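You operate a simulated robot arm through the tools that you are given. There is no shell and no other tool.

The job below is to be done with a simulated robot arm. You get a single attempt, and the scene is never put back.

Task
Unclamp and lift out spout and gasket, and brush the ferrule clean.
Fine: leave the cam knob at FREE and both ring halves open; both parts go in the small blue tray; use the blue brush and put it back. Set down upright: blue spout, blue brush. What is to be rubbed or washed off counts as gone when no trace of it is left.

Only the result counts: the job must be done as asked and must still hold three seconds after the hand-in. Knocking over, shifting, dropping, spilling or breaking anything else fails it.

Robot
A 6-joint arm with a two-finger parallel gripper, fixed in place. Base frame: the origin is at the foot of the arm, x ahead of it, y to its left, z up; the work surface is at about z = 0.88. Lengths are in m, angles in degrees, forces in N, time in s.
With the tool pointing down near the work surface it reaches from about 0.24 to 0.64 m from the base axis. Its first joint turns from -66.0 to 66.0 degrees. Payload 2.7 kg.
The tool frame sits at the grasp point between the pads (the TCP): z along the fingers, y along the line on which they close. The tips reach 0.023 m beyond it. The gripper opens to 0.094 m. The fingers are 0.038 m wide and 0.01 m thick; the gripper's body (0.054 by 0.096 m) begins 0.039 m behind the TCP.
Orientation is told as [roll, pitch, yaw] about the base's x, y, z axes, in that order, counted from this pose: with the fingers straight down and closing along the base's y, the tool's x points along the base's -x, its y along +y and its z along -z.

Tools
- The arm moves only by the tool arm_command. Its argument "steps" is a list of rows, each an object (a shift or turn left out is 0, a gripper value left out holds the last) with "dr": the turn, a rotation vector about the tool's x, y, z in degrees, a list of three; "linear": the shift along the tool's x, y, z in m, a list of three; "claw": the gripper command, from -1 (fully open) to 1 (shut), values between in proportion. In form: [{"dr": [ax, ay, az], "linear": [tx, ty, tz], "claw": claw}, ...]. A call has 1 to 20 rows; each row shifts and turns the commanded pose from where the row before left it, along the tool's axes as they then stand. A row lasts 0.2 s, in which the tool goes at most 0.05 m and 8.6 degrees; a call with a longer step from one row to the next is refused whole, and so is a gripper value outside its range. A pose out of reach is approached as far as the arm can. The call stops where the force on the tool passes 40 N (or 10 N more than at its start, if that is more) or the arm is blocked; 0.2 s more then pass. Each finger travels about 0.045 m/s and halts on what it meets, pressing with about 39 N; the grip force reading is that of the motor and also rises with nothing between the fingers. The clock runs only during rows and for 0.2 s after the last one: add rows that do not move to give the fingers time. The reply holds the time, the measured pose of the TCP, the force on the tool along the base axes, the opening and the grip force, in the units named above and with some noise, with the torque about the TCP (base axes, N m) and any sound that the robot's microphone picked up.
- Cameras (640 x 400 px; columns grow to the right, rows downward): "scene" is fixed at [0.0745, -0.4274, 1.4185]; the picture's right is [0.80, -0.59, 0.00], its down [-0.26, -0.36, -0.90] and it looks along [0.53, 0.72, -0.44] (base axes); focal length 374 px, centre (320, 200). "wrist" rides on the gripper at [0.086, 0.016, -0.074] in the tool frame; the picture's right is [-0.18, 0.98, 0.00], its down [-0.58, -0.11, -0.81] and it looks along [-0.79, -0.15, 0.59] (tool axes); focal length 243 px, centre (320, 200). There is no depth. A picture from a camera that has moved, and an enlarged one, comes with that camera's place and axes in the base frame and with its lens.
- grab_frame(camera): a new picture of that camera. The clock stands still meanwhile.
- enlarge(camera, box): a new picture of the part [left, top, right, bottom] of that camera's present view, enlarged. The clock stands still meanwhile.
- hand_in(): hands the job in; it is judged then, once.

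Places have to be worked out from the pictures, the camera data and where the tool is seen. Open the gripper and draw the arm clear of the work before you hand the job in, unless the task says otherwise.

The tools are called after "Call:" as name(argument=value, ...) on one line, values as JSON. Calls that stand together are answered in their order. arm_command: Moves the arm, as the interface text tells. Its arguments: {"type":"object","properties":{"steps":{"type":"array","items":{"type":"object","properties":{"dr":{"type":"array","items":{"type":"number"}},"linear":{"type":"array","items":{"type":"number"}},"claw":{"type":"number"}}}}},"required":["steps"]} The other tools are called the same way: grab_frame (camera) takes a picture; enlarge (camera, box) takes an enlarged picture of a part of a camera's view; hand_in () hands the job in.

At the start:

```text
time: 0.0
eef_pos: [0.3832, 0.1471, 1.2563]
orientation: [-0.1, 0.0, 0.1]
contact_force: [0.3, 0.9, -0.2]
moment: [0.02, -0.04, -0.01]
opening: 0.0939
grip_force: 0.1
```

scene: 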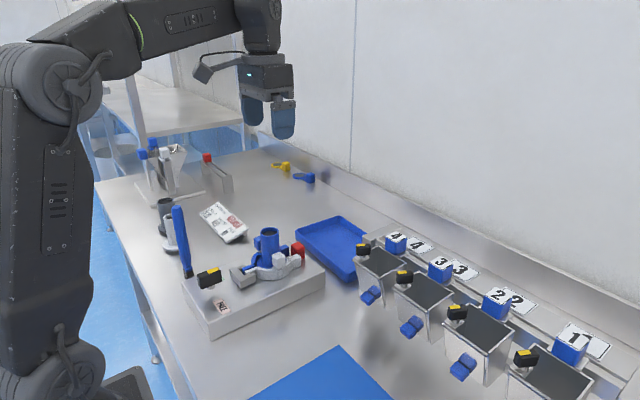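
wrist: 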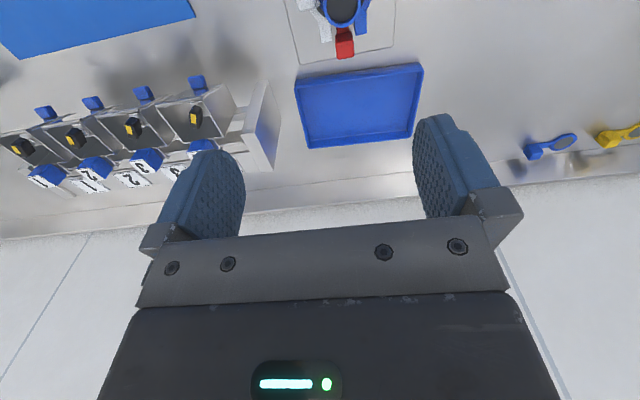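

I'll start by looking closely at the work area with both cameras before I move anything.

Call:
enlarge(camera="scene", box=[160, 190, 360, 340])

Call:
enlarge(camera="scene", box=[120, 130, 260, 230])

Call:
enlarge(camera="scene", box=[340, 220, 640, 400])

Call:
enlarge(camera="wrist", box=[240, 0, 440, 160])

```text
2.67 times, centred on (260, 265) of scene
camera zoom: at [0.0745, -0.4274, 1.4185], right [0.8, -0.59, 0.0], down [-0.26, -0.36, -0.9], along [0.53, 0.72, -0.44], focal length 997 px, centre (480, 27)
```

zoom: 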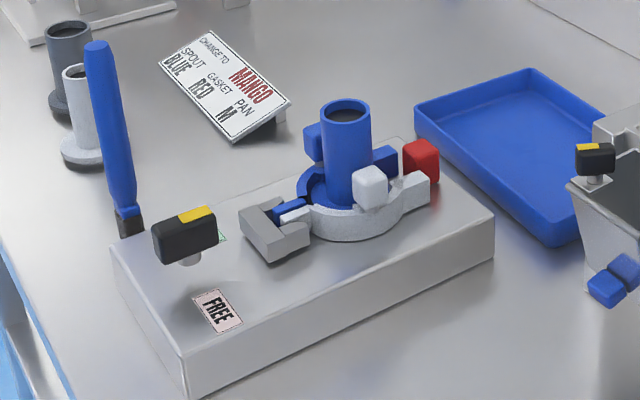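

```text
4.00 times, centred on (190, 180) of scene
camera zoom: at [0.0745, -0.4274, 1.4185], right [0.8, -0.59, 0.0], down [-0.26, -0.36, -0.9], along [0.53, 0.72, -0.44], focal length 1495 px, centre (840, 280)
```

zoom: 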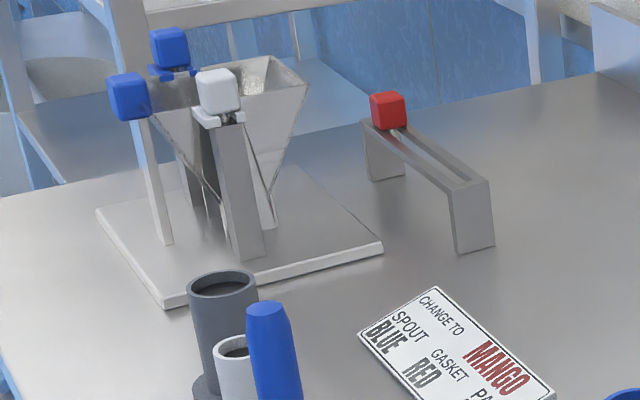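

```text
2.13 times, centred on (490, 310) of scene
camera zoom: at [0.0745, -0.4274, 1.4185], right [0.8, -0.59, 0.0], down [-0.26, -0.36, -0.9], along [0.53, 0.72, -0.44], focal length 798 px, centre (-43, -35)
```

zoom: 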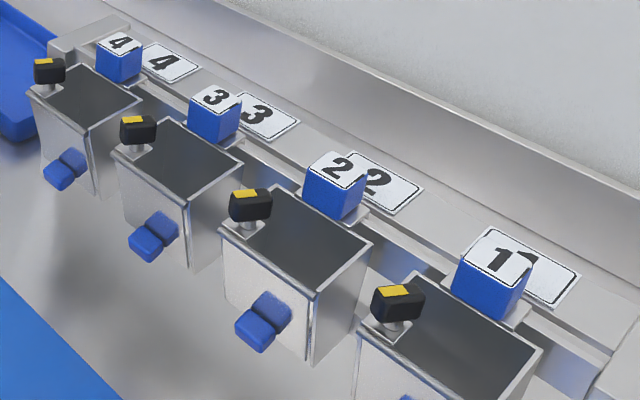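

```text
2.50 times, centred on (340, 80) of wrist
camera zoom: at [0.2983, 0.163, 1.3311], right [0.18, 0.98, 0.0], down [0.58, -0.11, 0.81], along [0.79, -0.15, -0.59], focal length 606 px, centre (270, 500)
```

zoom: 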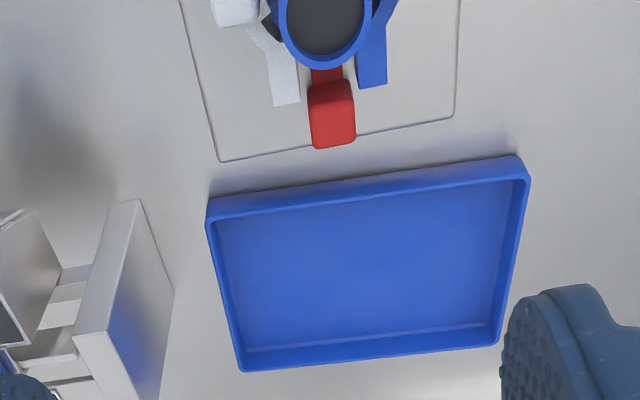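

The block looks to span x≈0.21–0.47, y≈0.095–0.245 with its top at z≈0.92. The spout is near (0.386, 0.169). I'm drawing the tool back to get the wrist camera a better view of it.

Call:
arm_command(steps=[{"linear": [0.04, 0, 0]}, {"linear": [0.04, 0, 0]}, {"linear": [0.03, 0.01, 0]}, {"linear": [0, 0.01, 0]}, {}])

Call:
grab_frame(camera="wrist")

```text
time: 1.2
eef_pos: [0.2742, 0.1662, 1.2556]
orientation: [-0.1, 0.0, -0.1]
contact_force: [0.3, 0.4, 0.2]
moment: [0.01, -0.03, 0.01]
opening: 0.0942
grip_force: 0.1
```

```text
taken
camera wrist: at [0.1886, 0.1831, 1.3305], right [0.18, 0.98, 0.0], down [0.58, -0.11, 0.81], along [0.79, -0.15, -0.59], focal length 243 px, centre (320, 200)
```

wrist: 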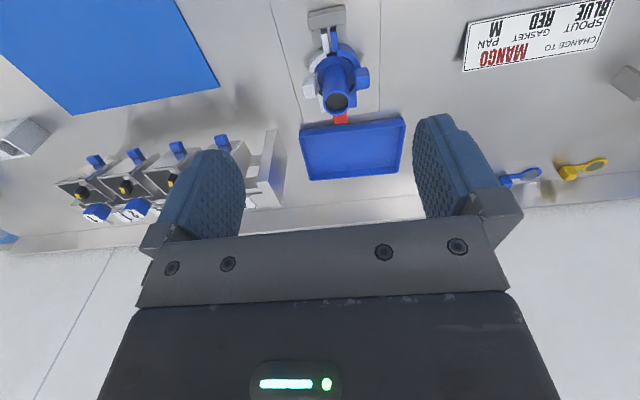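

The clamp is now in view but near the edge, so I'm tilting the tool to make the camera look more steeply down at the fixture.

Call:
arm_command(steps=[{"dr": [0, 7, 0]}, {"dr": [0, 7, 0]}, {"dr": [0, 7, 0]}, {"dr": [0, 7, 0]}, {}])

Call:
grab_frame(camera="wrist")

```text
time: 2.4
eef_pos: [0.269, 0.167, 1.2387]
orientation: [0.1, 27.9, 0.0]
contact_force: [1.1, 0.5, -0.4]
moment: [0.0, 0.01, -0.01]
opening: 0.0939
grip_force: 0.0
out of reach, approached as far as the arm can: row 4
```

```text
taken
camera wrist: at [0.2282, 0.184, 1.3448], right [0.16, 0.98, -0.08], down [0.89, -0.11, 0.44], along [0.42, -0.15, -0.89], focal length 243 px, centre (320, 200)
```

wrist: 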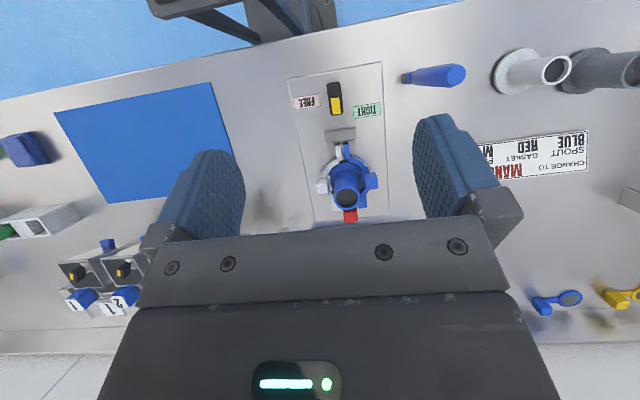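

Call:
enlarge(camera="wrist", box=[270, 50, 430, 150])

Call:
enlarge(camera="wrist", box=[280, 120, 420, 230])

Call:
enlarge(camera="wrist", box=[390, 30, 640, 190])

```text
4.00 times, centred on (350, 100) of wrist
camera zoom: at [0.2282, 0.184, 1.3448], right [0.16, 0.98, -0.08], down [0.89, -0.11, 0.44], along [0.42, -0.15, -0.89], focal length 970 px, centre (200, 600)
```

zoom: 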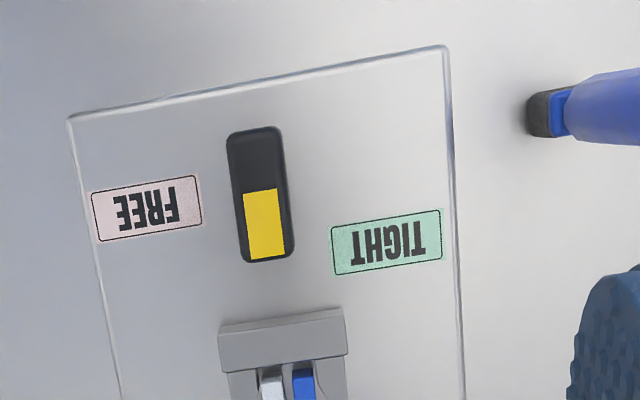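

```text
3.64 times, centred on (350, 175) of wrist
camera zoom: at [0.2282, 0.184, 1.3448], right [0.16, 0.98, -0.08], down [0.89, -0.11, 0.44], along [0.42, -0.15, -0.89], focal length 882 px, centre (211, 291)
```

zoom: 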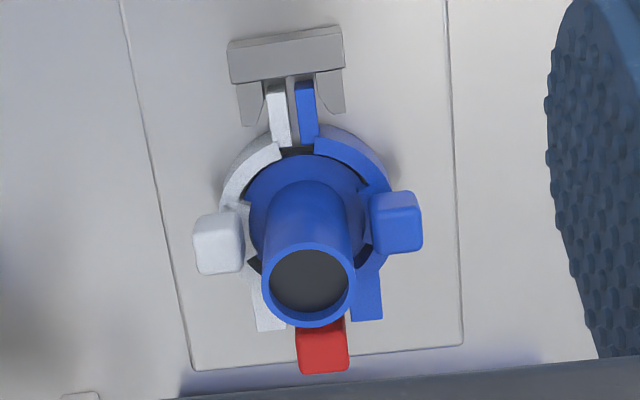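

```text
2.50 times, centred on (515, 110) of wrist
camera zoom: at [0.2282, 0.184, 1.3448], right [0.16, 0.98, -0.08], down [0.89, -0.11, 0.44], along [0.42, -0.15, -0.89], focal length 606 px, centre (-168, 425)
```

zoom: 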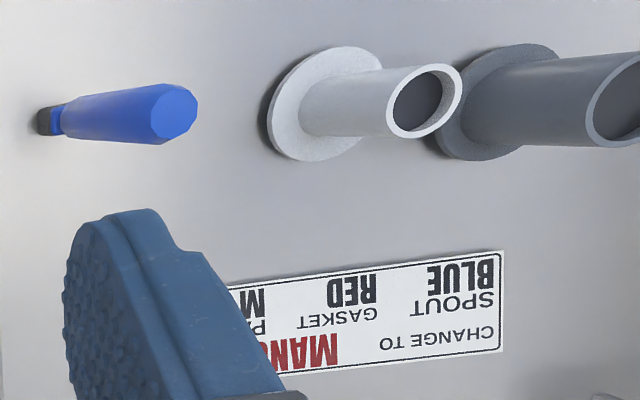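

The knob's yellow pointer faces +x (tight), at about (0.250, 0.168) with its top at z≈0.972. FREE is on its -y side. The brush stands free at (0.24, 0.287), so I'll keep the 28° tilt: it keeps the wrist camera away from the brush while I turn the knob. Next I descend above the knob with the fingers part open.

Call:
arm_command(steps=[{"linear": [-0.0142, 0, 0.0352], "claw": -0.06}, {"linear": [-0.0142, 0, 0.0352]}, {"linear": [-0.0142, 0, 0.0352]}, {"linear": [-0.0142, 0, 0.0352]}, {"linear": [-0.0142, 0, 0.0352]}, {}, {}])

Call:
grab_frame(camera="wrist")

Call:
grab_frame(camera="scene")

```text
time: 4.0
eef_pos: [0.248, 0.1669, 1.05]
orientation: [0.1, 28.1, 0.0]
contact_force: [1.1, -0.1, 0.1]
moment: [-0.04, -0.01, 0.03]
opening: 0.0498
grip_force: 0.1
```

```text
taken
camera wrist: at [0.2087, 0.1833, 1.1554], right [0.16, 0.98, -0.09], down [0.89, -0.11, 0.44], along [0.42, -0.15, -0.89], focal length 243 px, centre (320, 200)
```

wrist: 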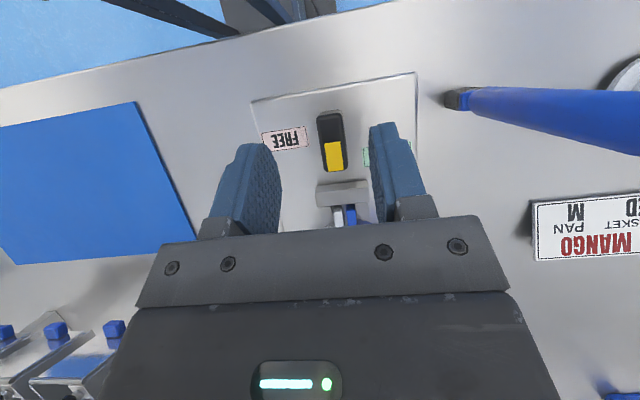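

```text
taken
```

scene: 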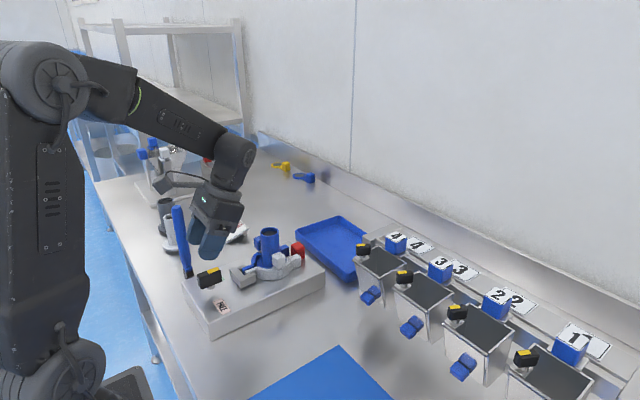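

Call:
enlarge(camera="wrist", box=[250, 60, 430, 240])

Call:
enlarge(camera="scene", box=[150, 190, 350, 330])

```text
2.22 times, centred on (340, 150) of wrist
camera zoom: at [0.2087, 0.1833, 1.1554], right [0.16, 0.98, -0.09], down [0.89, -0.11, 0.44], along [0.42, -0.15, -0.89], focal length 539 px, centre (276, 311)
```

zoom: 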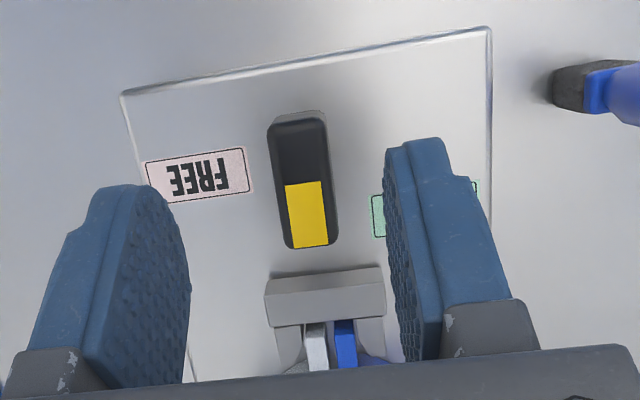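

```text
2.86 times, centred on (250, 260) of scene
camera zoom: at [0.0745, -0.4274, 1.4185], right [0.8, -0.59, 0.0], down [-0.26, -0.36, -0.9], along [0.53, 0.72, -0.44], focal length 1068 px, centre (520, 29)
```

zoom: 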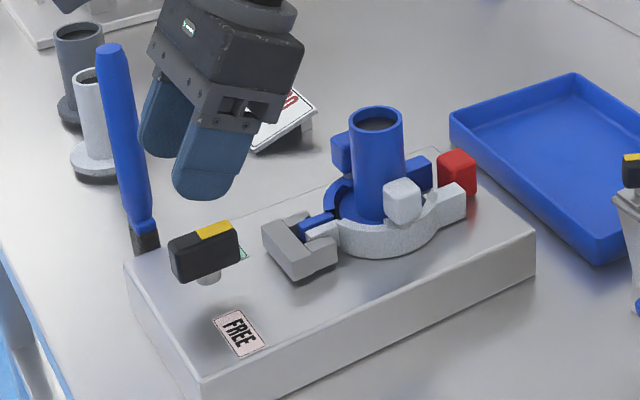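

The knob centre comes out again at about (0.248, 0.168), with the bar spanning z≈0.945–0.973. I lower the TCP to z≈0.962 so the fingers straddle the bar, then close.

Call:
arm_command(steps=[{"linear": [-0.0138, 0.0005, 0.0259]}, {"linear": [-0.0138, 0.0005, 0.0259]}, {"linear": [-0.0138, 0.0005, 0.0259]}, {}])

Call:
grab_frame(camera="wrist")

Call:
enlarge(camera="scene", box=[150, 190, 350, 330])

```text
time: 5.0
eef_pos: [0.2497, 0.1694, 0.962]
orientation: [0.0, 28.0, 0.1]
contact_force: [0.4, -0.4, 0.5]
moment: [-0.05, 0.0, 0.02]
opening: 0.0497
grip_force: 0.1
```

```text
taken
camera wrist: at [0.2087, 0.185, 1.0681], right [0.16, 0.98, -0.09], down [0.89, -0.11, 0.44], along [0.42, -0.15, -0.89], focal length 243 px, centre (320, 200)
```

wrist: 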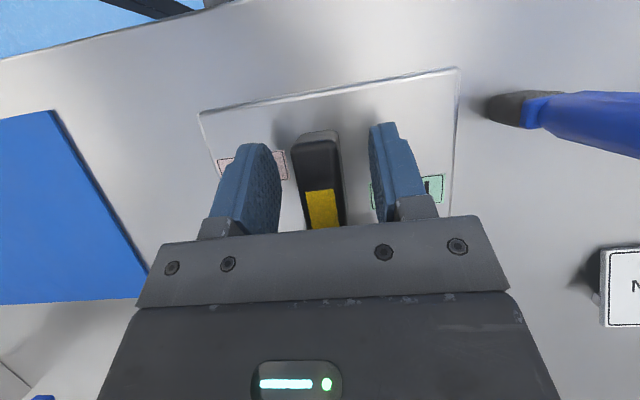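

```text
2.86 times, centred on (250, 260) of scene
camera zoom: at [0.0745, -0.4274, 1.4185], right [0.8, -0.59, 0.0], down [-0.26, -0.36, -0.9], along [0.53, 0.72, -0.44], focal length 1068 px, centre (520, 29)
```

zoom: 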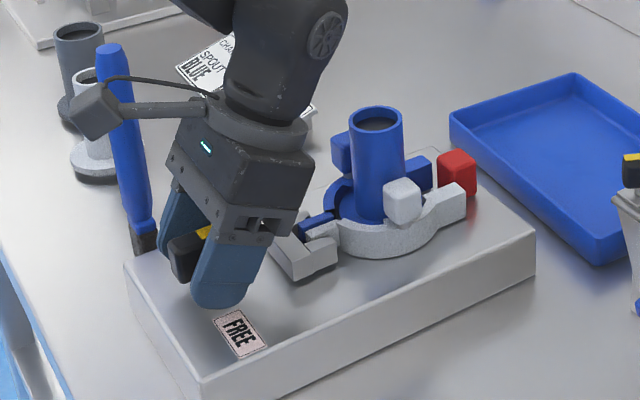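

The bar sits centred between the fingers, and the camera clears the brush. I close on it now.

Call:
arm_command(steps=[{"claw": 1}, {"claw": 1}, {"claw": 1}, {"claw": 1}])

```text
time: 6.0
eef_pos: [0.2499, 0.17, 0.9622]
orientation: [0.0, 27.9, 0.1]
contact_force: [-2.2, 19.7, -5.1]
moment: [-0.58, -0.1, -0.02]
opening: 0.0201
grip_force: 45.1
```

Opening 0.020 with a firm grip, but 19.7 N of side force along y means the bar is slightly to +y of me. I shift 2 mm that way to relax it.

Call:
arm_command(steps=[{"linear": [0, 0.002, 0]}, {}])

```text
time: 6.6
eef_pos: [0.2504, 0.17, 0.9614]
orientation: [-0.2, 28.0, 0.0]
contact_force: [-3.7, -4.0, 0.6]
moment: [0.92, -1.42, -0.14]
opening: 0.0196
grip_force: 45.4
```

The force has relaxed. I turn clockwise as seen from above (toward FREE) about the vertical, starting with 24° to check the resistance.

Call:
arm_command(steps=[{"dr": [-3.756, 0, 7.064]}, {"dr": [-3.756, 0, 7.064]}, {"dr": [-3.756, 0, 7.064]}, {}])

Call:
enlarge(camera="scene", box=[150, 190, 350, 330])

```text
time: 7.6
eef_pos: [0.2492, 0.1701, 0.9629]
orientation: [-0.2, 28.0, -24.3]
contact_force: [5.6, -22.8, -1.8]
moment: [1.0, 0.58, -0.03]
opening: 0.0198
grip_force: 45.2
```

```text
2.86 times, centred on (250, 260) of scene
camera zoom: at [0.0747, -0.4281, 1.4183], right [0.8, -0.59, 0.0], down [-0.26, -0.35, -0.9], along [0.53, 0.72, -0.44], focal length 1068 px, centre (520, 29)
```

zoom: 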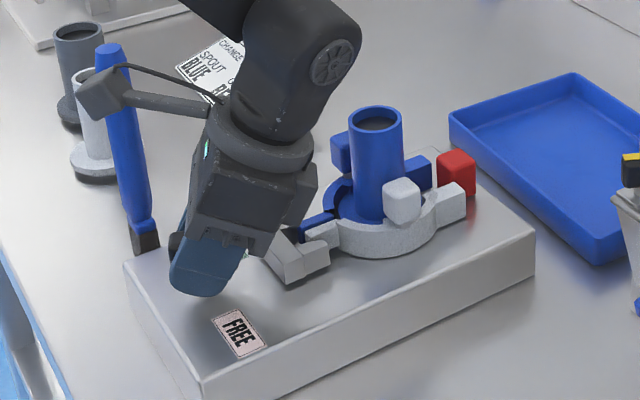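

The knob turns (yaw -24°). A -y side force of about 20 N has built up, so I ease 1.5 mm back along the closing axis and keep turning.

Call:
arm_command(steps=[{"linear": [0, -0.0015, 0]}, {"dr": [-3.756, 0, 7.064]}, {"dr": [-3.756, 0, 7.064]}, {}])

```text
time: 8.6
eef_pos: [0.2499, 0.1704, 0.9625]
orientation: [0.1, 27.8, -39.9]
contact_force: [12.8, -8.9, -10.0]
moment: [-1.26, -0.22, -0.03]
opening: 0.0198
grip_force: 45.1
```

Now at -40°, with moderate residual forces. I relieve about 2 mm along the bar direction and carry on turning.

Call:
arm_command(steps=[{"linear": [-0.00177, 0, -0.00094]}, {"dr": [-3.756, 0, 7.064]}, {"dr": [-3.756, 0, 7.064]}, {"dr": [-3.756, 0, 7.064]}, {}])

Call:
enlarge(camera="scene", box=[150, 190, 350, 330])

Call:
grab_frame(camera="wrist")

```text
time: 9.8
eef_pos: [0.2485, 0.17, 0.9634]
orientation: [-0.1, 28.1, -64.2]
contact_force: [-10.3, 15.0, 1.3]
moment: [0.49, -0.24, -0.01]
opening: 0.0198
grip_force: 44.7
```

```text
2.86 times, centred on (250, 260) of scene
camera zoom: at [0.0742, -0.427, 1.4186], right [0.8, -0.59, 0.0], down [-0.26, -0.36, -0.9], along [0.53, 0.72, -0.44], focal length 1068 px, centre (520, 29)
```

zoom: 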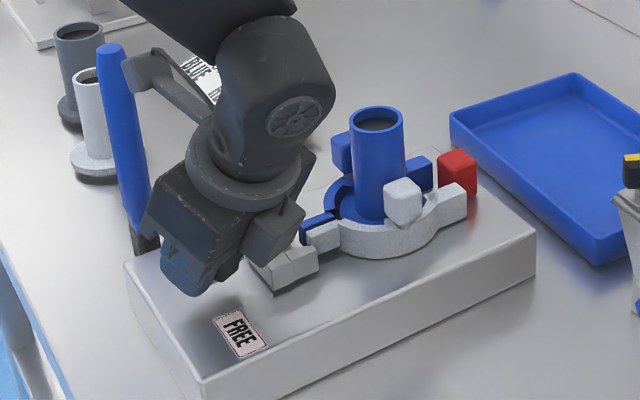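

```text
taken
camera wrist: at [0.2467, 0.2141, 1.0687], right [0.95, 0.28, -0.09], down [0.29, -0.85, 0.44], along [0.05, -0.44, -0.9], focal length 243 px, centre (320, 200)
```

wrist: 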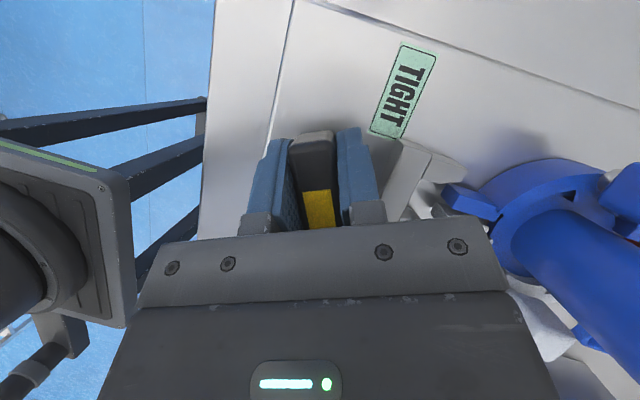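

The yoke is drawing back and the knob is at about -64°. I ease off the residual along-bar load and turn the remaining ~26°.

Call:
arm_command(steps=[{"linear": [0.0013, 0, 0.0007]}, {"dr": [-3.756, 0, 7.064]}, {"dr": [-3.756, 0, 7.064]}, {"dr": [-3.756, 0, 7.064]}, {}])

Call:
enlarge(camera="scene", box=[150, 190, 350, 330])

Call:
grab_frame(camera="wrist")

```text
time: 11.0
eef_pos: [0.2498, 0.171, 0.9635]
orientation: [0.0, 28.0, -88.1]
contact_force: [-9.7, -5.2, 26.0]
moment: [-0.67, 0.6, -0.03]
opening: 0.0199
grip_force: 45.1
```

```text
2.86 times, centred on (250, 260) of scene
camera zoom: at [0.0741, -0.4276, 1.4184], right [0.8, -0.59, 0.0], down [-0.26, -0.35, -0.9], along [0.53, 0.72, -0.44], focal length 1068 px, centre (520, 29)
```

zoom: 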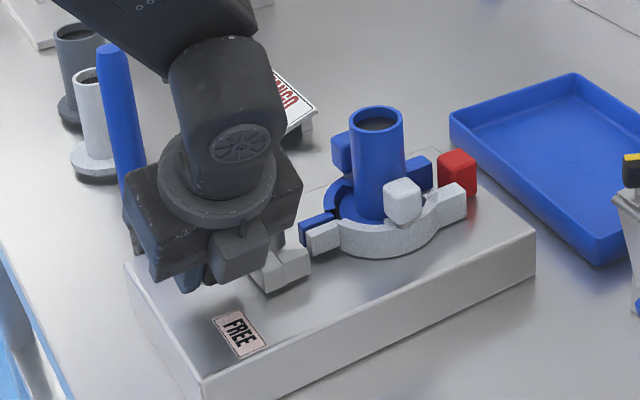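

```text
taken
camera wrist: at [0.2646, 0.2117, 1.0685], right [0.99, -0.13, -0.09], down [-0.08, -0.9, 0.44], along [-0.13, -0.43, -0.9], focal length 243 px, centre (320, 200)
```

wrist: 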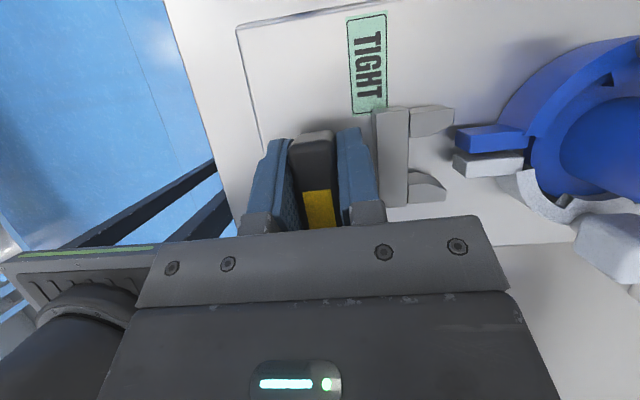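

The yoke has come fully off the tabs and the knob is at about -88°. I relieve the vertical load slightly, add the last 3°, and check for a stop.

Call:
arm_command(steps=[{"linear": [0.0005, 0, -0.0009]}, {"dr": [-1.4, 0, 2.65]}, {}])

```text
time: 11.8
eef_pos: [0.2482, 0.17, 0.963]
orientation: [0.0, 27.7, -90.8]
contact_force: [-0.4, -0.4, -4.7]
moment: [0.79, 0.27, 1.49]
opening: 0.0197
grip_force: 45.3
```

The moment about z jumped to 1.5 N·m, so the knob is against its FREE stop. The yoke is about 1 cm from my +x finger, so I open only to about 0.032 and rise straight up.

Call:
arm_command(steps=[{"claw": 0.32}, {"claw": 0.32}, {"claw": 0.32}, {"linear": [0.0094, 0, -0.0177]}, {"linear": [0.0188, 0, -0.0353]}, {"linear": [0.0188, 0, -0.0353]}, {"linear": [0.0188, 0, -0.0353]}, {}])

Call:
enlarge(camera="scene", box=[150, 190, 350, 330])

Call:
grab_frame(camera="wrist")

```text
time: 13.6
eef_pos: [0.2488, 0.1705, 1.104]
orientation: [0.0, 28.0, -90.9]
contact_force: [0.4, 0.4, 0.3]
moment: [-0.01, -0.01, -0.01]
opening: 0.0322
grip_force: 0.0
```

```text
2.86 times, centred on (250, 260) of scene
camera zoom: at [0.0745, -0.4274, 1.4185], right [0.8, -0.59, 0.0], down [-0.26, -0.36, -0.9], along [0.53, 0.72, -0.44], focal length 1068 px, centre (520, 29)
```

zoom: 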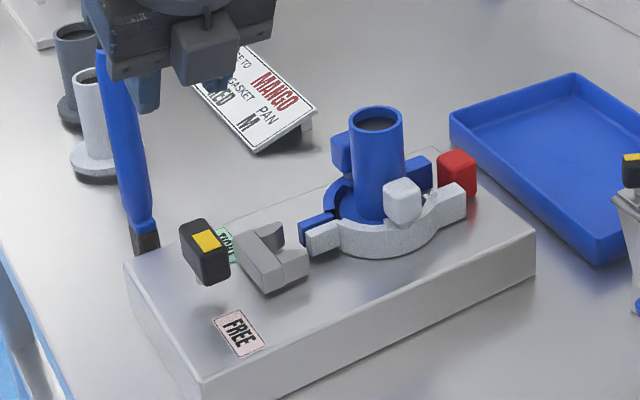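

```text
taken
camera wrist: at [0.2674, 0.2107, 1.21], right [0.98, -0.18, -0.09], down [-0.12, -0.89, 0.44], along [-0.16, -0.42, -0.89], focal length 243 px, centre (320, 200)
```

wrist: 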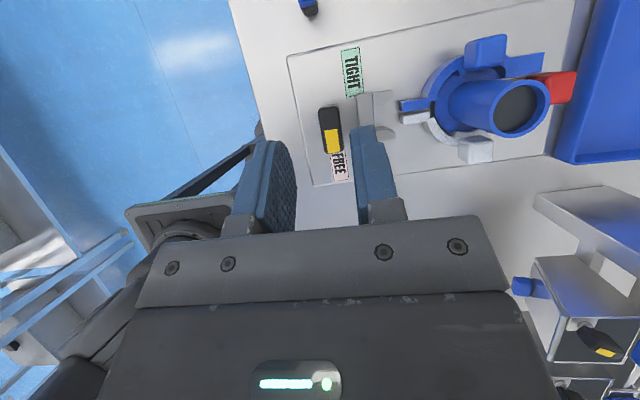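

The knob now points at FREE and the brush is untouched. I enlarge the view of the ring to work out how its halves open.

Call:
enlarge(camera="wrist", box=[370, 20, 600, 175])

Call:
enlarge(camera="scene", box=[240, 215, 320, 285])

```text
2.58 times, centred on (485, 98) of wrist
camera zoom: at [0.2674, 0.2107, 1.21], right [0.98, -0.18, -0.09], down [-0.12, -0.89, 0.44], along [-0.16, -0.42, -0.89], focal length 626 px, centre (-106, 464)
```

zoom: 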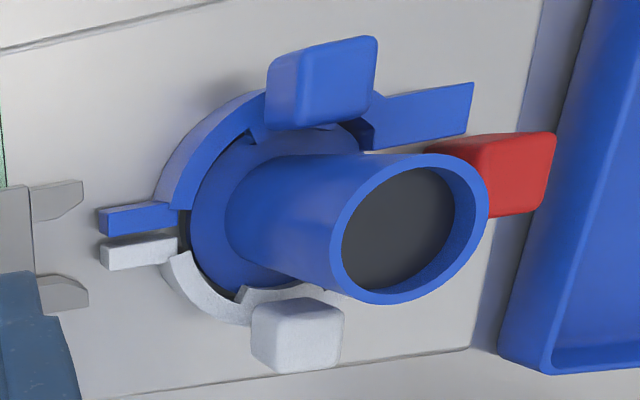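

```text
5.71 times, centred on (280, 250) of scene
camera zoom: at [0.0745, -0.4274, 1.4185], right [0.8, -0.59, 0.0], down [-0.26, -0.36, -0.9], along [0.53, 0.72, -0.44], focal length 2136 px, centre (549, -86)
```

zoom: 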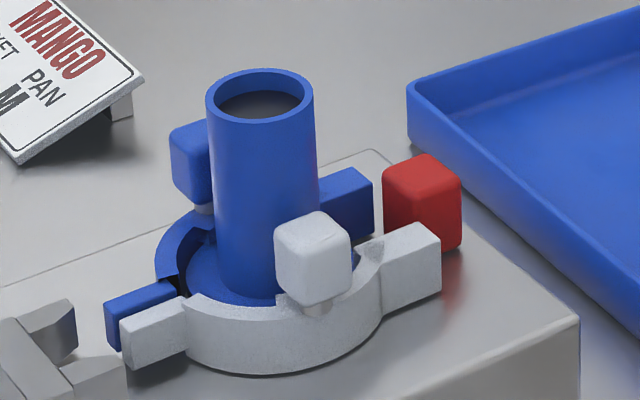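

The two halves look like half-rings with cube handles at y≈0.128 (white) and y≈0.212 (blue), around the ring centre (0.385, 0.170). I move above the white cube, with the fingers closing along x, for a closer look.

Call:
arm_command(steps=[{"linear": [-0.0096, 0.0334, -0.0051], "claw": 0.0}, {"linear": [-0.0096, 0.0334, -0.0051]}, {"linear": [-0.0096, 0.0334, -0.0051]}, {"linear": [-0.0096, 0.0334, -0.0051]}, {}])

Call:
grab_frame(camera="wrist")

Call:
enlarge(camera="scene", box=[200, 170, 360, 290])

```text
time: 14.8
eef_pos: [0.3834, 0.1241, 1.1033]
orientation: [0.0, 28.0, -91.0]
contact_force: [0.8, 0.5, -0.2]
moment: [0.0, 0.03, 0.03]
opening: 0.0471
grip_force: 0.1
```

```text
taken
camera wrist: at [0.4004, 0.1646, 1.2099], right [0.98, -0.18, -0.09], down [-0.12, -0.89, 0.44], along [-0.16, -0.42, -0.89], focal length 243 px, centre (320, 200)
```

wrist: 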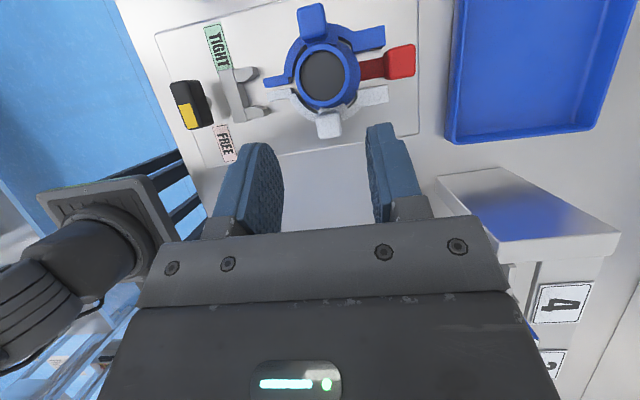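

```text
3.33 times, centred on (280, 230) of scene
camera zoom: at [0.0746, -0.4274, 1.4185], right [0.8, -0.59, 0.0], down [-0.26, -0.36, -0.9], along [0.53, 0.72, -0.44], focal length 1246 px, centre (453, 100)
```

zoom: 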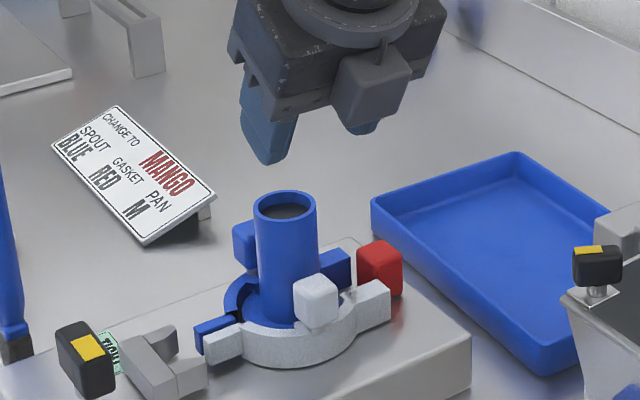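

Call:
enlarge(camera="wrist", box=[210, 0, 440, 150])

```text
2.67 times, centred on (325, 75) of wrist
camera zoom: at [0.4004, 0.1646, 1.2099], right [0.98, -0.18, -0.09], down [-0.12, -0.89, 0.44], along [-0.16, -0.42, -0.89], focal length 647 px, centre (307, 533)
```

zoom: 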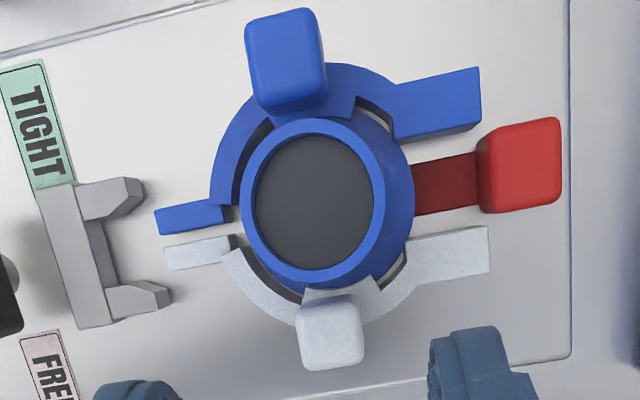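

From this view the white cube is at (0.382, 0.129), the blue cube at (0.382, 0.2115), and the spout axis at (0.386, 0.1705) with its top at z≈1.018. I descend around the white cube, keeping the fingertips just above the ring.

Call:
arm_command(steps=[{"linear": [-0.01353, -0.00035, 0.0265]}, {"linear": [-0.01353, -0.00035, 0.0265]}, {"linear": [-0.01353, -0.00035, 0.0265]}, {"linear": [-0.01128, -0.00035, 0.0222]}, {}])

Call:
grab_frame(camera="wrist")

Call:
enlarge(camera="scene", box=[200, 170, 360, 290])

```text
time: 16.0
eef_pos: [0.3807, 0.1262, 0.9899]
orientation: [0.1, 28.1, -91.0]
contact_force: [0.6, -0.1, 0.9]
moment: [-0.03, -0.02, 0.0]
opening: 0.0471
grip_force: 0.0
```

```text
taken
camera wrist: at [0.3985, 0.1669, 1.0951], right [0.98, -0.18, -0.09], down [-0.12, -0.89, 0.44], along [-0.15, -0.42, -0.89], focal length 243 px, centre (320, 200)
```

wrist: 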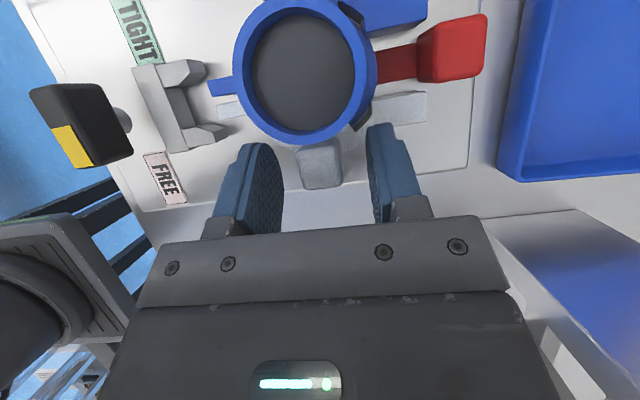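

```text
3.33 times, centred on (280, 230) of scene
camera zoom: at [0.0745, -0.4274, 1.4185], right [0.8, -0.59, 0.0], down [-0.26, -0.36, -0.9], along [0.53, 0.72, -0.44], focal length 1246 px, centre (453, 100)
```

zoom: 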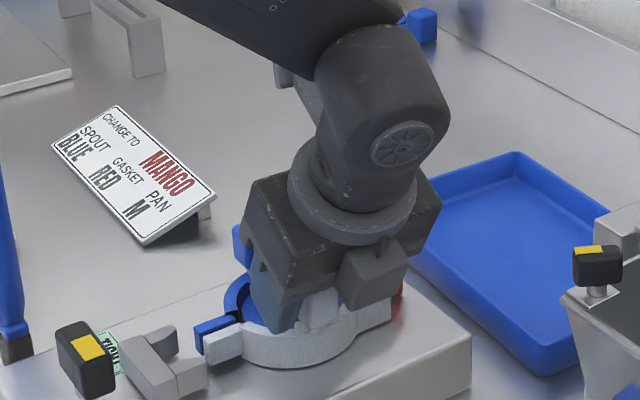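

The cube is centred between the fingers. I lower 4 mm more and close.

Call:
arm_command(steps=[{"linear": [-0.0019, 0, 0.0035]}, {"claw": 1}, {"claw": 1}, {"claw": 1}, {"claw": 1}])

```text
time: 17.2
eef_pos: [0.3816, 0.1255, 0.9852]
orientation: [0.0, 27.9, -91.0]
contact_force: [2.8, 0.0, -2.9]
moment: [0.48, -0.27, 0.68]
opening: 0.0222
grip_force: 45.0
```

The white cube is gripped (0.022 wide). I pull gently toward -y by 6 mm and read the forces to learn how it moves.

Call:
arm_command(steps=[{"linear": [-0.00265, 0, -0.0014]}, {"linear": [-0.00265, 0, -0.0014]}, {}])

Call:
grab_frame(camera="wrist")

```text
time: 18.0
eef_pos: [0.3813, 0.1219, 0.986]
orientation: [0.2, 28.1, -91.0]
contact_force: [17.4, 27.2, -5.2]
moment: [0.67, 0.27, 0.93]
opening: 0.0231
grip_force: 44.6
```

```text
taken
camera wrist: at [0.3995, 0.1628, 1.0915], right [0.98, -0.18, -0.08], down [-0.13, -0.89, 0.44], along [-0.15, -0.42, -0.9], focal length 243 px, centre (320, 200)
```

wrist: 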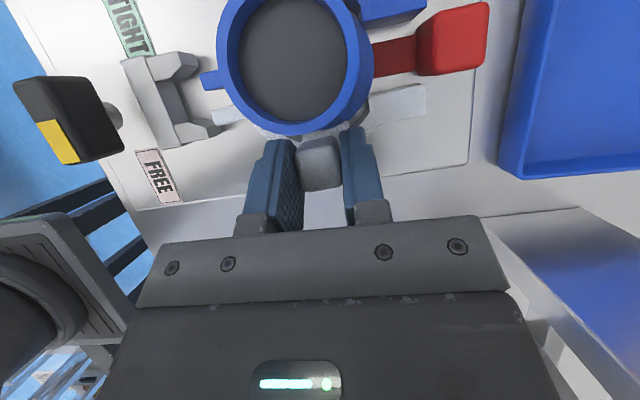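

The half rotates on a hinge at its +x end: the tab has swung out and the load pulls me toward +x. I follow the arc, turning counter-clockwise while moving +x/-y, and watch the forces.

Call:
arm_command(steps=[{"linear": [-0.0013, 0.0026, -0.0007], "dr": [2.35, 0, -4.4]}, {"linear": [-0.0013, 0.0026, -0.0007], "dr": [2.35, 0, -4.4]}, {}])

Call:
enlarge(camera="wrist", box=[120, 0, 520, 240])

```text
time: 18.8
eef_pos: [0.3847, 0.1163, 0.9852]
orientation: [-0.1, 28.0, -81.0]
contact_force: [-6.9, -4.5, 16.4]
moment: [0.52, 0.08, 0.0]
opening: 0.0217
grip_force: 45.2
```

```text
1.60 times, centred on (320, 120) of wrist
camera zoom: at [0.3958, 0.1596, 1.0914], right [1.0, -0.01, -0.09], down [0.03, -0.9, 0.44], along [-0.08, -0.44, -0.89], focal length 388 px, centre (320, 328)
```

zoom: 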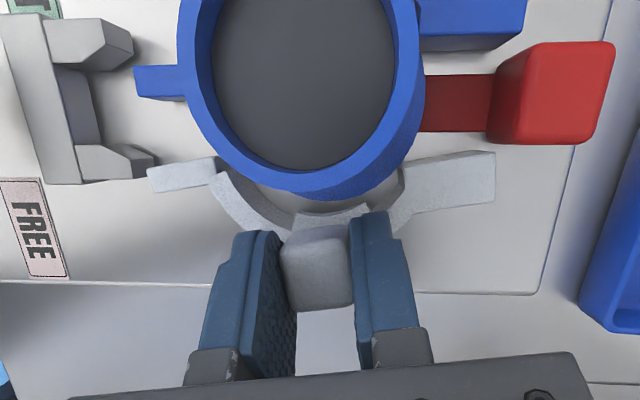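

The forces stay small, so my guessed pivot near (0.435, 0.152) is close. I continue 15° along the arc.

Call:
arm_command(steps=[{"linear": [-0.0043, 0.0027, -0.0023], "dr": [2.35, 0, -4.4]}, {"linear": [-0.0043, 0.0024, -0.0023], "dr": [2.35, 0, -4.4]}, {"linear": [-0.0043, 0.002, -0.0023], "dr": [2.35, 0, -4.4]}, {}])

Call:
enlarge(camera="wrist", box=[120, 0, 520, 240])

```text
time: 19.8
eef_pos: [0.395, 0.1053, 0.9855]
orientation: [-0.2, 28.1, -66.0]
contact_force: [-21.4, -9.8, 18.4]
moment: [-0.85, -0.45, 0.51]
opening: 0.0216
grip_force: 44.9
```

```text
1.60 times, centred on (320, 120) of wrist
camera zoom: at [0.3937, 0.1491, 1.0913], right [0.96, 0.25, -0.09], down [0.27, -0.86, 0.44], along [0.03, -0.45, -0.89], focal length 388 px, centre (320, 328)
```

zoom: 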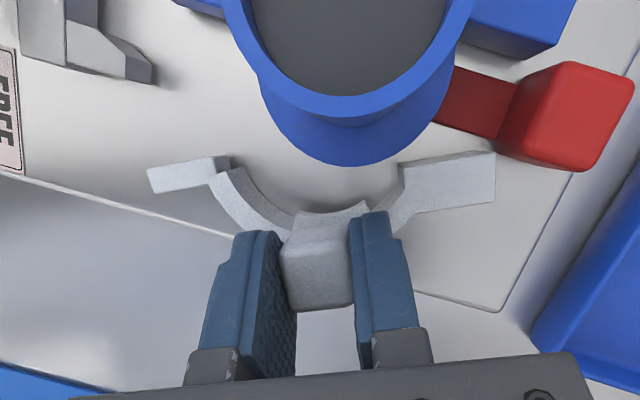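

It's swinging well, and the leg end stays put at about (0.44, 0.148), which confirms the hinge. I continue another 20° with a slight outward correction.

Call:
arm_command(steps=[{"linear": [-0.0046, 0.001, -0.0024], "dr": [2.35, 0, -4.4]}, {"linear": [-0.0046, 0.0017, -0.0024], "dr": [2.35, 0, -4.4]}, {"linear": [-0.0046, 0.0017, -0.0024], "dr": [2.35, 0, -4.4]}, {"linear": [-0.0046, 0.0017, -0.0024], "dr": [2.35, 0, -4.4]}, {}])

Call:
grab_frame(camera="wrist")

Call:
enlarge(camera="scene", box=[200, 170, 360, 290])

```text
time: 21.0
eef_pos: [0.4118, 0.0926, 0.9859]
orientation: [0.2, 28.1, -46.0]
contact_force: [-8.1, 26.0, 7.6]
moment: [0.23, 0.54, 0.95]
opening: 0.0216
grip_force: 45.6
```

```text
taken
camera wrist: at [0.3961, 0.134, 1.0914], right [0.82, 0.57, -0.08], down [0.54, -0.72, 0.44], along [0.19, -0.4, -0.9], focal length 243 px, centre (320, 200)
```

wrist: 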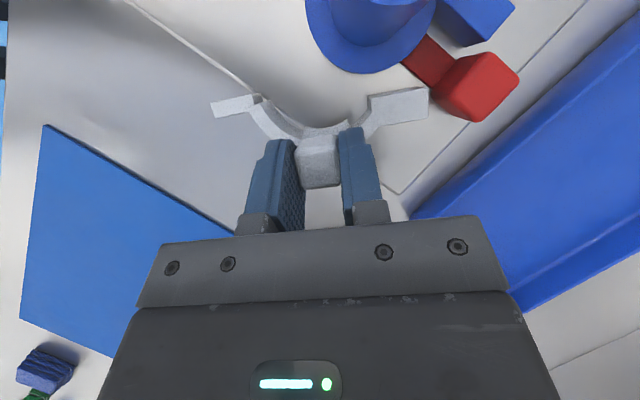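

```text
3.33 times, centred on (280, 230) of scene
camera zoom: at [0.0743, -0.4267, 1.4187], right [0.8, -0.59, 0.0], down [-0.26, -0.36, -0.9], along [0.53, 0.72, -0.44], focal length 1246 px, centre (453, 100)
```

zoom: 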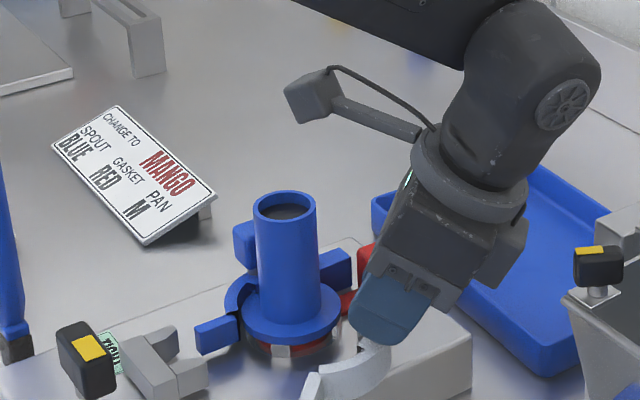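

The white half is 45° open now. I try 10° more with a small inward correction to see if there's a stop.

Call:
arm_command(steps=[{"linear": [0.0006, 0.0019, 0.0003]}, {"linear": [-0.0045, 0.002, -0.0024], "dr": [2.35, 0, -4.4]}, {"linear": [-0.0045, 0.002, -0.0024], "dr": [2.35, 0, -4.4]}, {}])

```text
time: 22.0
eef_pos: [0.4229, 0.0895, 0.9854]
orientation: [0.2, 28.3, -36.1]
contact_force: [-11.9, 21.5, 3.4]
moment: [0.44, -0.01, 0.92]
opening: 0.0223
grip_force: 44.8
```

Still moving with moderate resistance. I continue 10° more with another slight inward correction.

Call:
arm_command(steps=[{"linear": [0.0004, 0.0014, 0.0002]}, {"linear": [-0.0045, 0.002, -0.0024], "dr": [2.35, 0, -4.4]}, {"linear": [-0.0045, 0.002, -0.0024], "dr": [2.35, 0, -4.4]}, {}])

Call:
enlarge(camera="scene", box=[200, 170, 360, 290])

Call:
grab_frame(camera="wrist")

```text
time: 23.0
eef_pos: [0.4331, 0.0895, 0.9856]
orientation: [0.1, 28.2, -26.1]
contact_force: [-15.6, 18.3, 0.6]
moment: [0.51, 0.36, 0.93]
opening: 0.0224
grip_force: 44.9
```

```text
3.33 times, centred on (280, 230) of scene
camera zoom: at [0.0741, -0.4269, 1.4187], right [0.8, -0.59, 0.0], down [-0.26, -0.36, -0.9], along [0.53, 0.72, -0.44], focal length 1246 px, centre (453, 100)
```

zoom: 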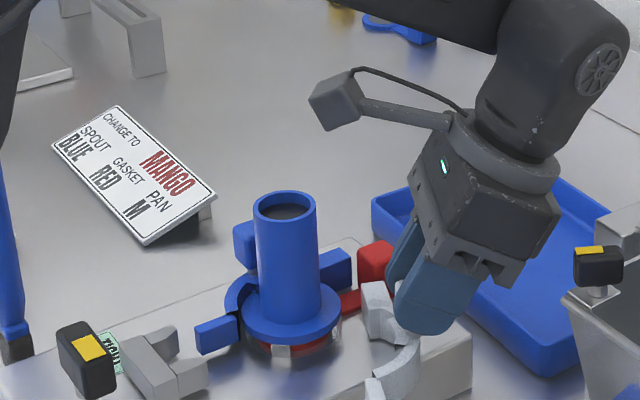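

```text
taken
camera wrist: at [0.4049, 0.1215, 1.0913], right [0.58, 0.81, -0.09], down [0.75, -0.49, 0.44], along [0.31, -0.32, -0.9], focal length 243 px, centre (320, 200)
```

wrist: 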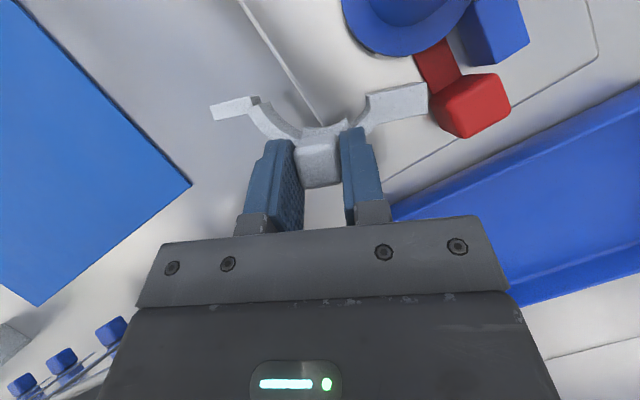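

The white half is about 65° open, well clear of the spout. I release it and rise straight up.

Call:
arm_command(steps=[{"claw": 0.2}, {"claw": 0.2}, {"linear": [0.0094, 0, -0.0177]}, {"linear": [0.0188, 0, -0.0353]}, {"linear": [0.0188, 0, -0.0353]}, {"linear": [0.0188, 0, -0.0353]}, {}])

Call:
grab_frame(camera="wrist")

Call:
enlarge(camera="scene", box=[200, 170, 360, 290])

```text
time: 24.6
eef_pos: [0.4356, 0.0877, 1.1273]
orientation: [-0.1, 28.1, -26.2]
contact_force: [-0.7, -0.6, -0.8]
moment: [0.0, 0.03, 0.04]
opening: 0.0377
grip_force: 0.1
```

```text
taken
camera wrist: at [0.4061, 0.1198, 1.2327], right [0.58, 0.81, -0.09], down [0.75, -0.49, 0.44], along [0.31, -0.32, -0.89], focal length 243 px, centre (320, 200)
```

wrist: 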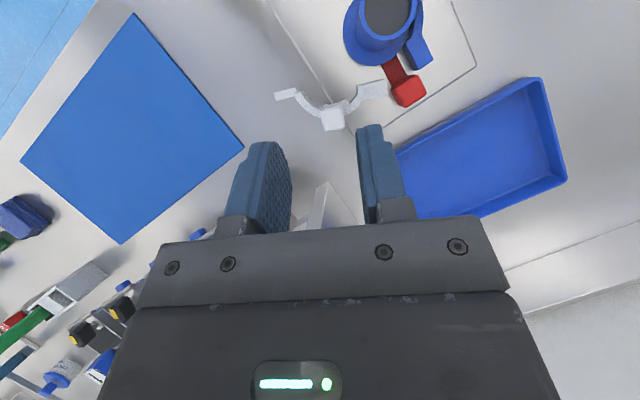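

```text
3.33 times, centred on (280, 230) of scene
camera zoom: at [0.0745, -0.4274, 1.4185], right [0.8, -0.59, 0.0], down [-0.26, -0.36, -0.9], along [0.53, 0.72, -0.44], focal length 1246 px, centre (453, 100)
```

zoom: 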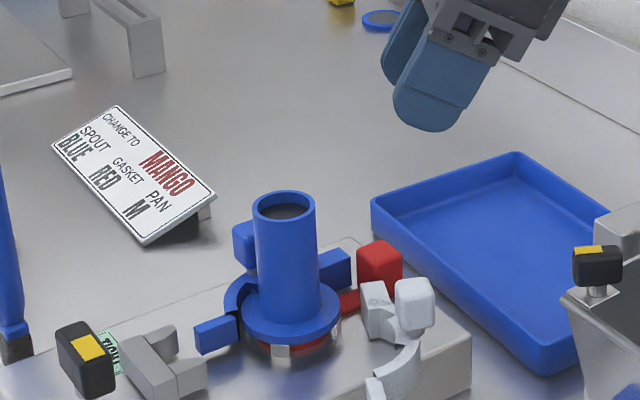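

The white half stays open. For the blue half I mirror the approach: move above the blue cube at (0.382, 0.2115) and yaw the tool to about +91°, so the hand leans away from the spout.

Call:
arm_command(steps=[{"linear": [0.0242, 0.0219, 0.0092], "claw": 0}, {"linear": [0.0242, 0.0219, 0.0092]}, {"linear": [0.0242, 0.0219, 0.0092]}, {"linear": [0.0242, 0.0219, 0.0092]}, {"dr": [3.66, 0, -6.89]}, {"dr": [3.66, 0, -6.89]}, {"dr": [3.66, 0, -6.89]}, {"dr": [3.66, 0, -6.89]}, {"dr": [3.66, 0, -6.89]}, {"dr": [3.66, 0, -6.89]}, {"dr": [3.66, 0, -6.89]}, {}])

Call:
grab_frame(camera="scene")

```text
time: 27.2
eef_pos: [0.3814, 0.2113, 1.138]
orientation: [0.0, 28.1, 28.6]
contact_force: [-0.1, 1.1, -0.1]
moment: [-0.02, 0.01, -0.02]
opening: 0.0469
grip_force: 0.1
```

```text
taken
```

scene: 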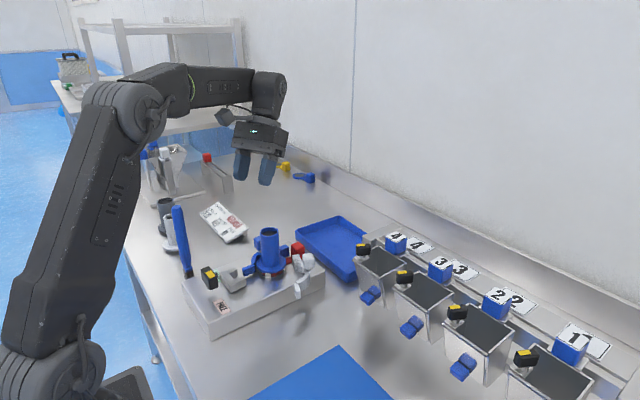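

Motion is clean and nothing is disturbed. I finish the yaw, about 62° more, to reach +91°.

Call:
arm_command(steps=[{"dr": [3.66, 0, -6.89]}, {"dr": [3.66, 0, -6.89]}, {"dr": [3.66, 0, -6.89]}, {"dr": [3.66, 0, -6.89]}, {"dr": [3.66, 0, -6.89]}, {"dr": [3.66, 0, -6.89]}, {"dr": [3.66, 0, -6.89]}, {"dr": [3.66, 0, -6.89]}, {}])

Call:
grab_frame(camera="wrist")

Call:
grab_frame(camera="scene")

```text
time: 29.2
eef_pos: [0.3807, 0.212, 1.1384]
orientation: [0.1, 28.0, 91.0]
contact_force: [-0.2, -0.2, -0.7]
moment: [0.0, 0.0, 0.02]
opening: 0.0474
grip_force: 0.1
```

```text
taken
camera wrist: at [0.3667, 0.1697, 1.2442], right [-0.99, 0.15, -0.09], down [0.09, 0.89, 0.44], along [0.14, 0.42, -0.89], focal length 243 px, centre (320, 200)
```

wrist: 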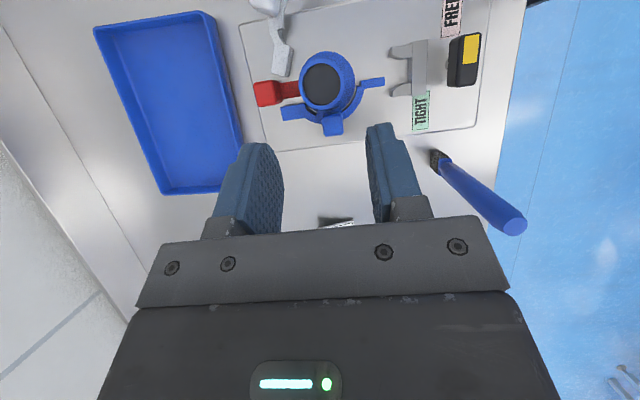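

```text
taken
```

scene: 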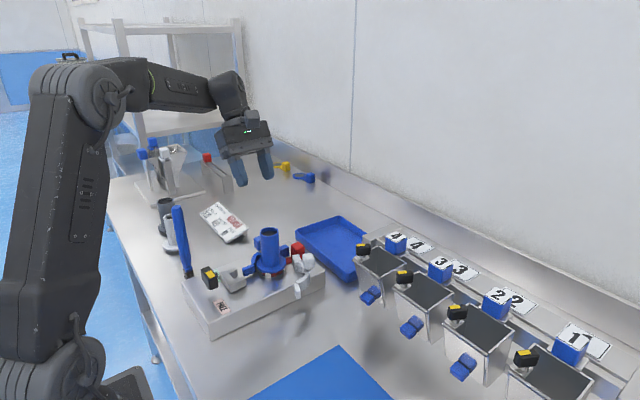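

The view confirms the blue cube is at about (0.382, 0.211), and refines the brush to about (0.241, 0.290). I descend around the blue cube.

Call:
arm_command(steps=[{"linear": [-0.01456, -0.0002, 0.02588]}, {"linear": [-0.01456, -0.0002, 0.02588]}, {"linear": [-0.01456, -0.0002, 0.02588]}, {"linear": [-0.01456, -0.0002, 0.02588]}, {"linear": [-0.01456, -0.0002, 0.02588]}, {}])

Call:
grab_frame(camera="wrist")

Call:
grab_frame(camera="scene")

```text
time: 30.6
eef_pos: [0.3818, 0.2153, 0.9883]
orientation: [0.1, 28.1, 90.9]
contact_force: [-0.2, -0.4, 0.8]
moment: [0.02, 0.02, 0.03]
opening: 0.0471
grip_force: 0.1
```

```text
taken
camera wrist: at [0.3668, 0.1737, 1.095], right [-0.99, 0.15, -0.09], down [0.1, 0.89, 0.44], along [0.14, 0.42, -0.89], focal length 243 px, centre (320, 200)
```

wrist: 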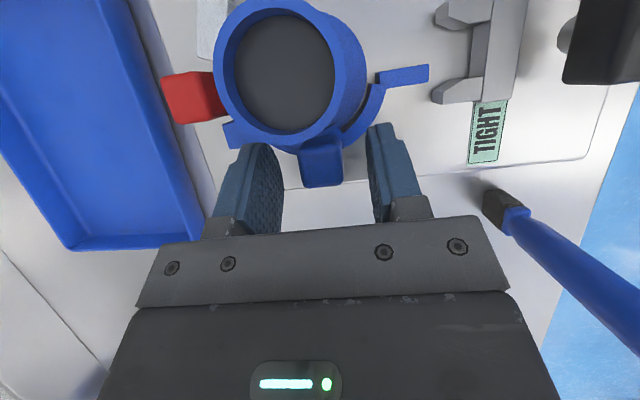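

```text
taken
```

scene: 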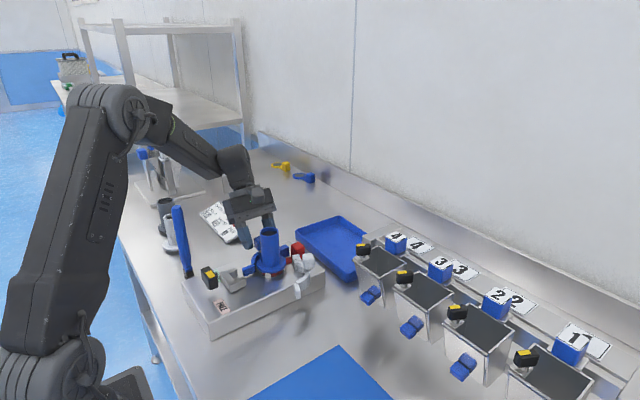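

The blue cube is centred between the fingers. I lower 3 mm and grip it.

Call:
arm_command(steps=[{"linear": [-0.0014, 0, 0.0027]}, {"claw": 1}, {"claw": 1}, {"claw": 1}, {"claw": 1}])

```text
time: 31.8
eef_pos: [0.3818, 0.2146, 0.9871]
orientation: [0.1, 28.1, 90.8]
contact_force: [-3.7, -1.5, -0.5]
moment: [-0.08, -0.57, -0.7]
opening: 0.0216
grip_force: 45.2
```

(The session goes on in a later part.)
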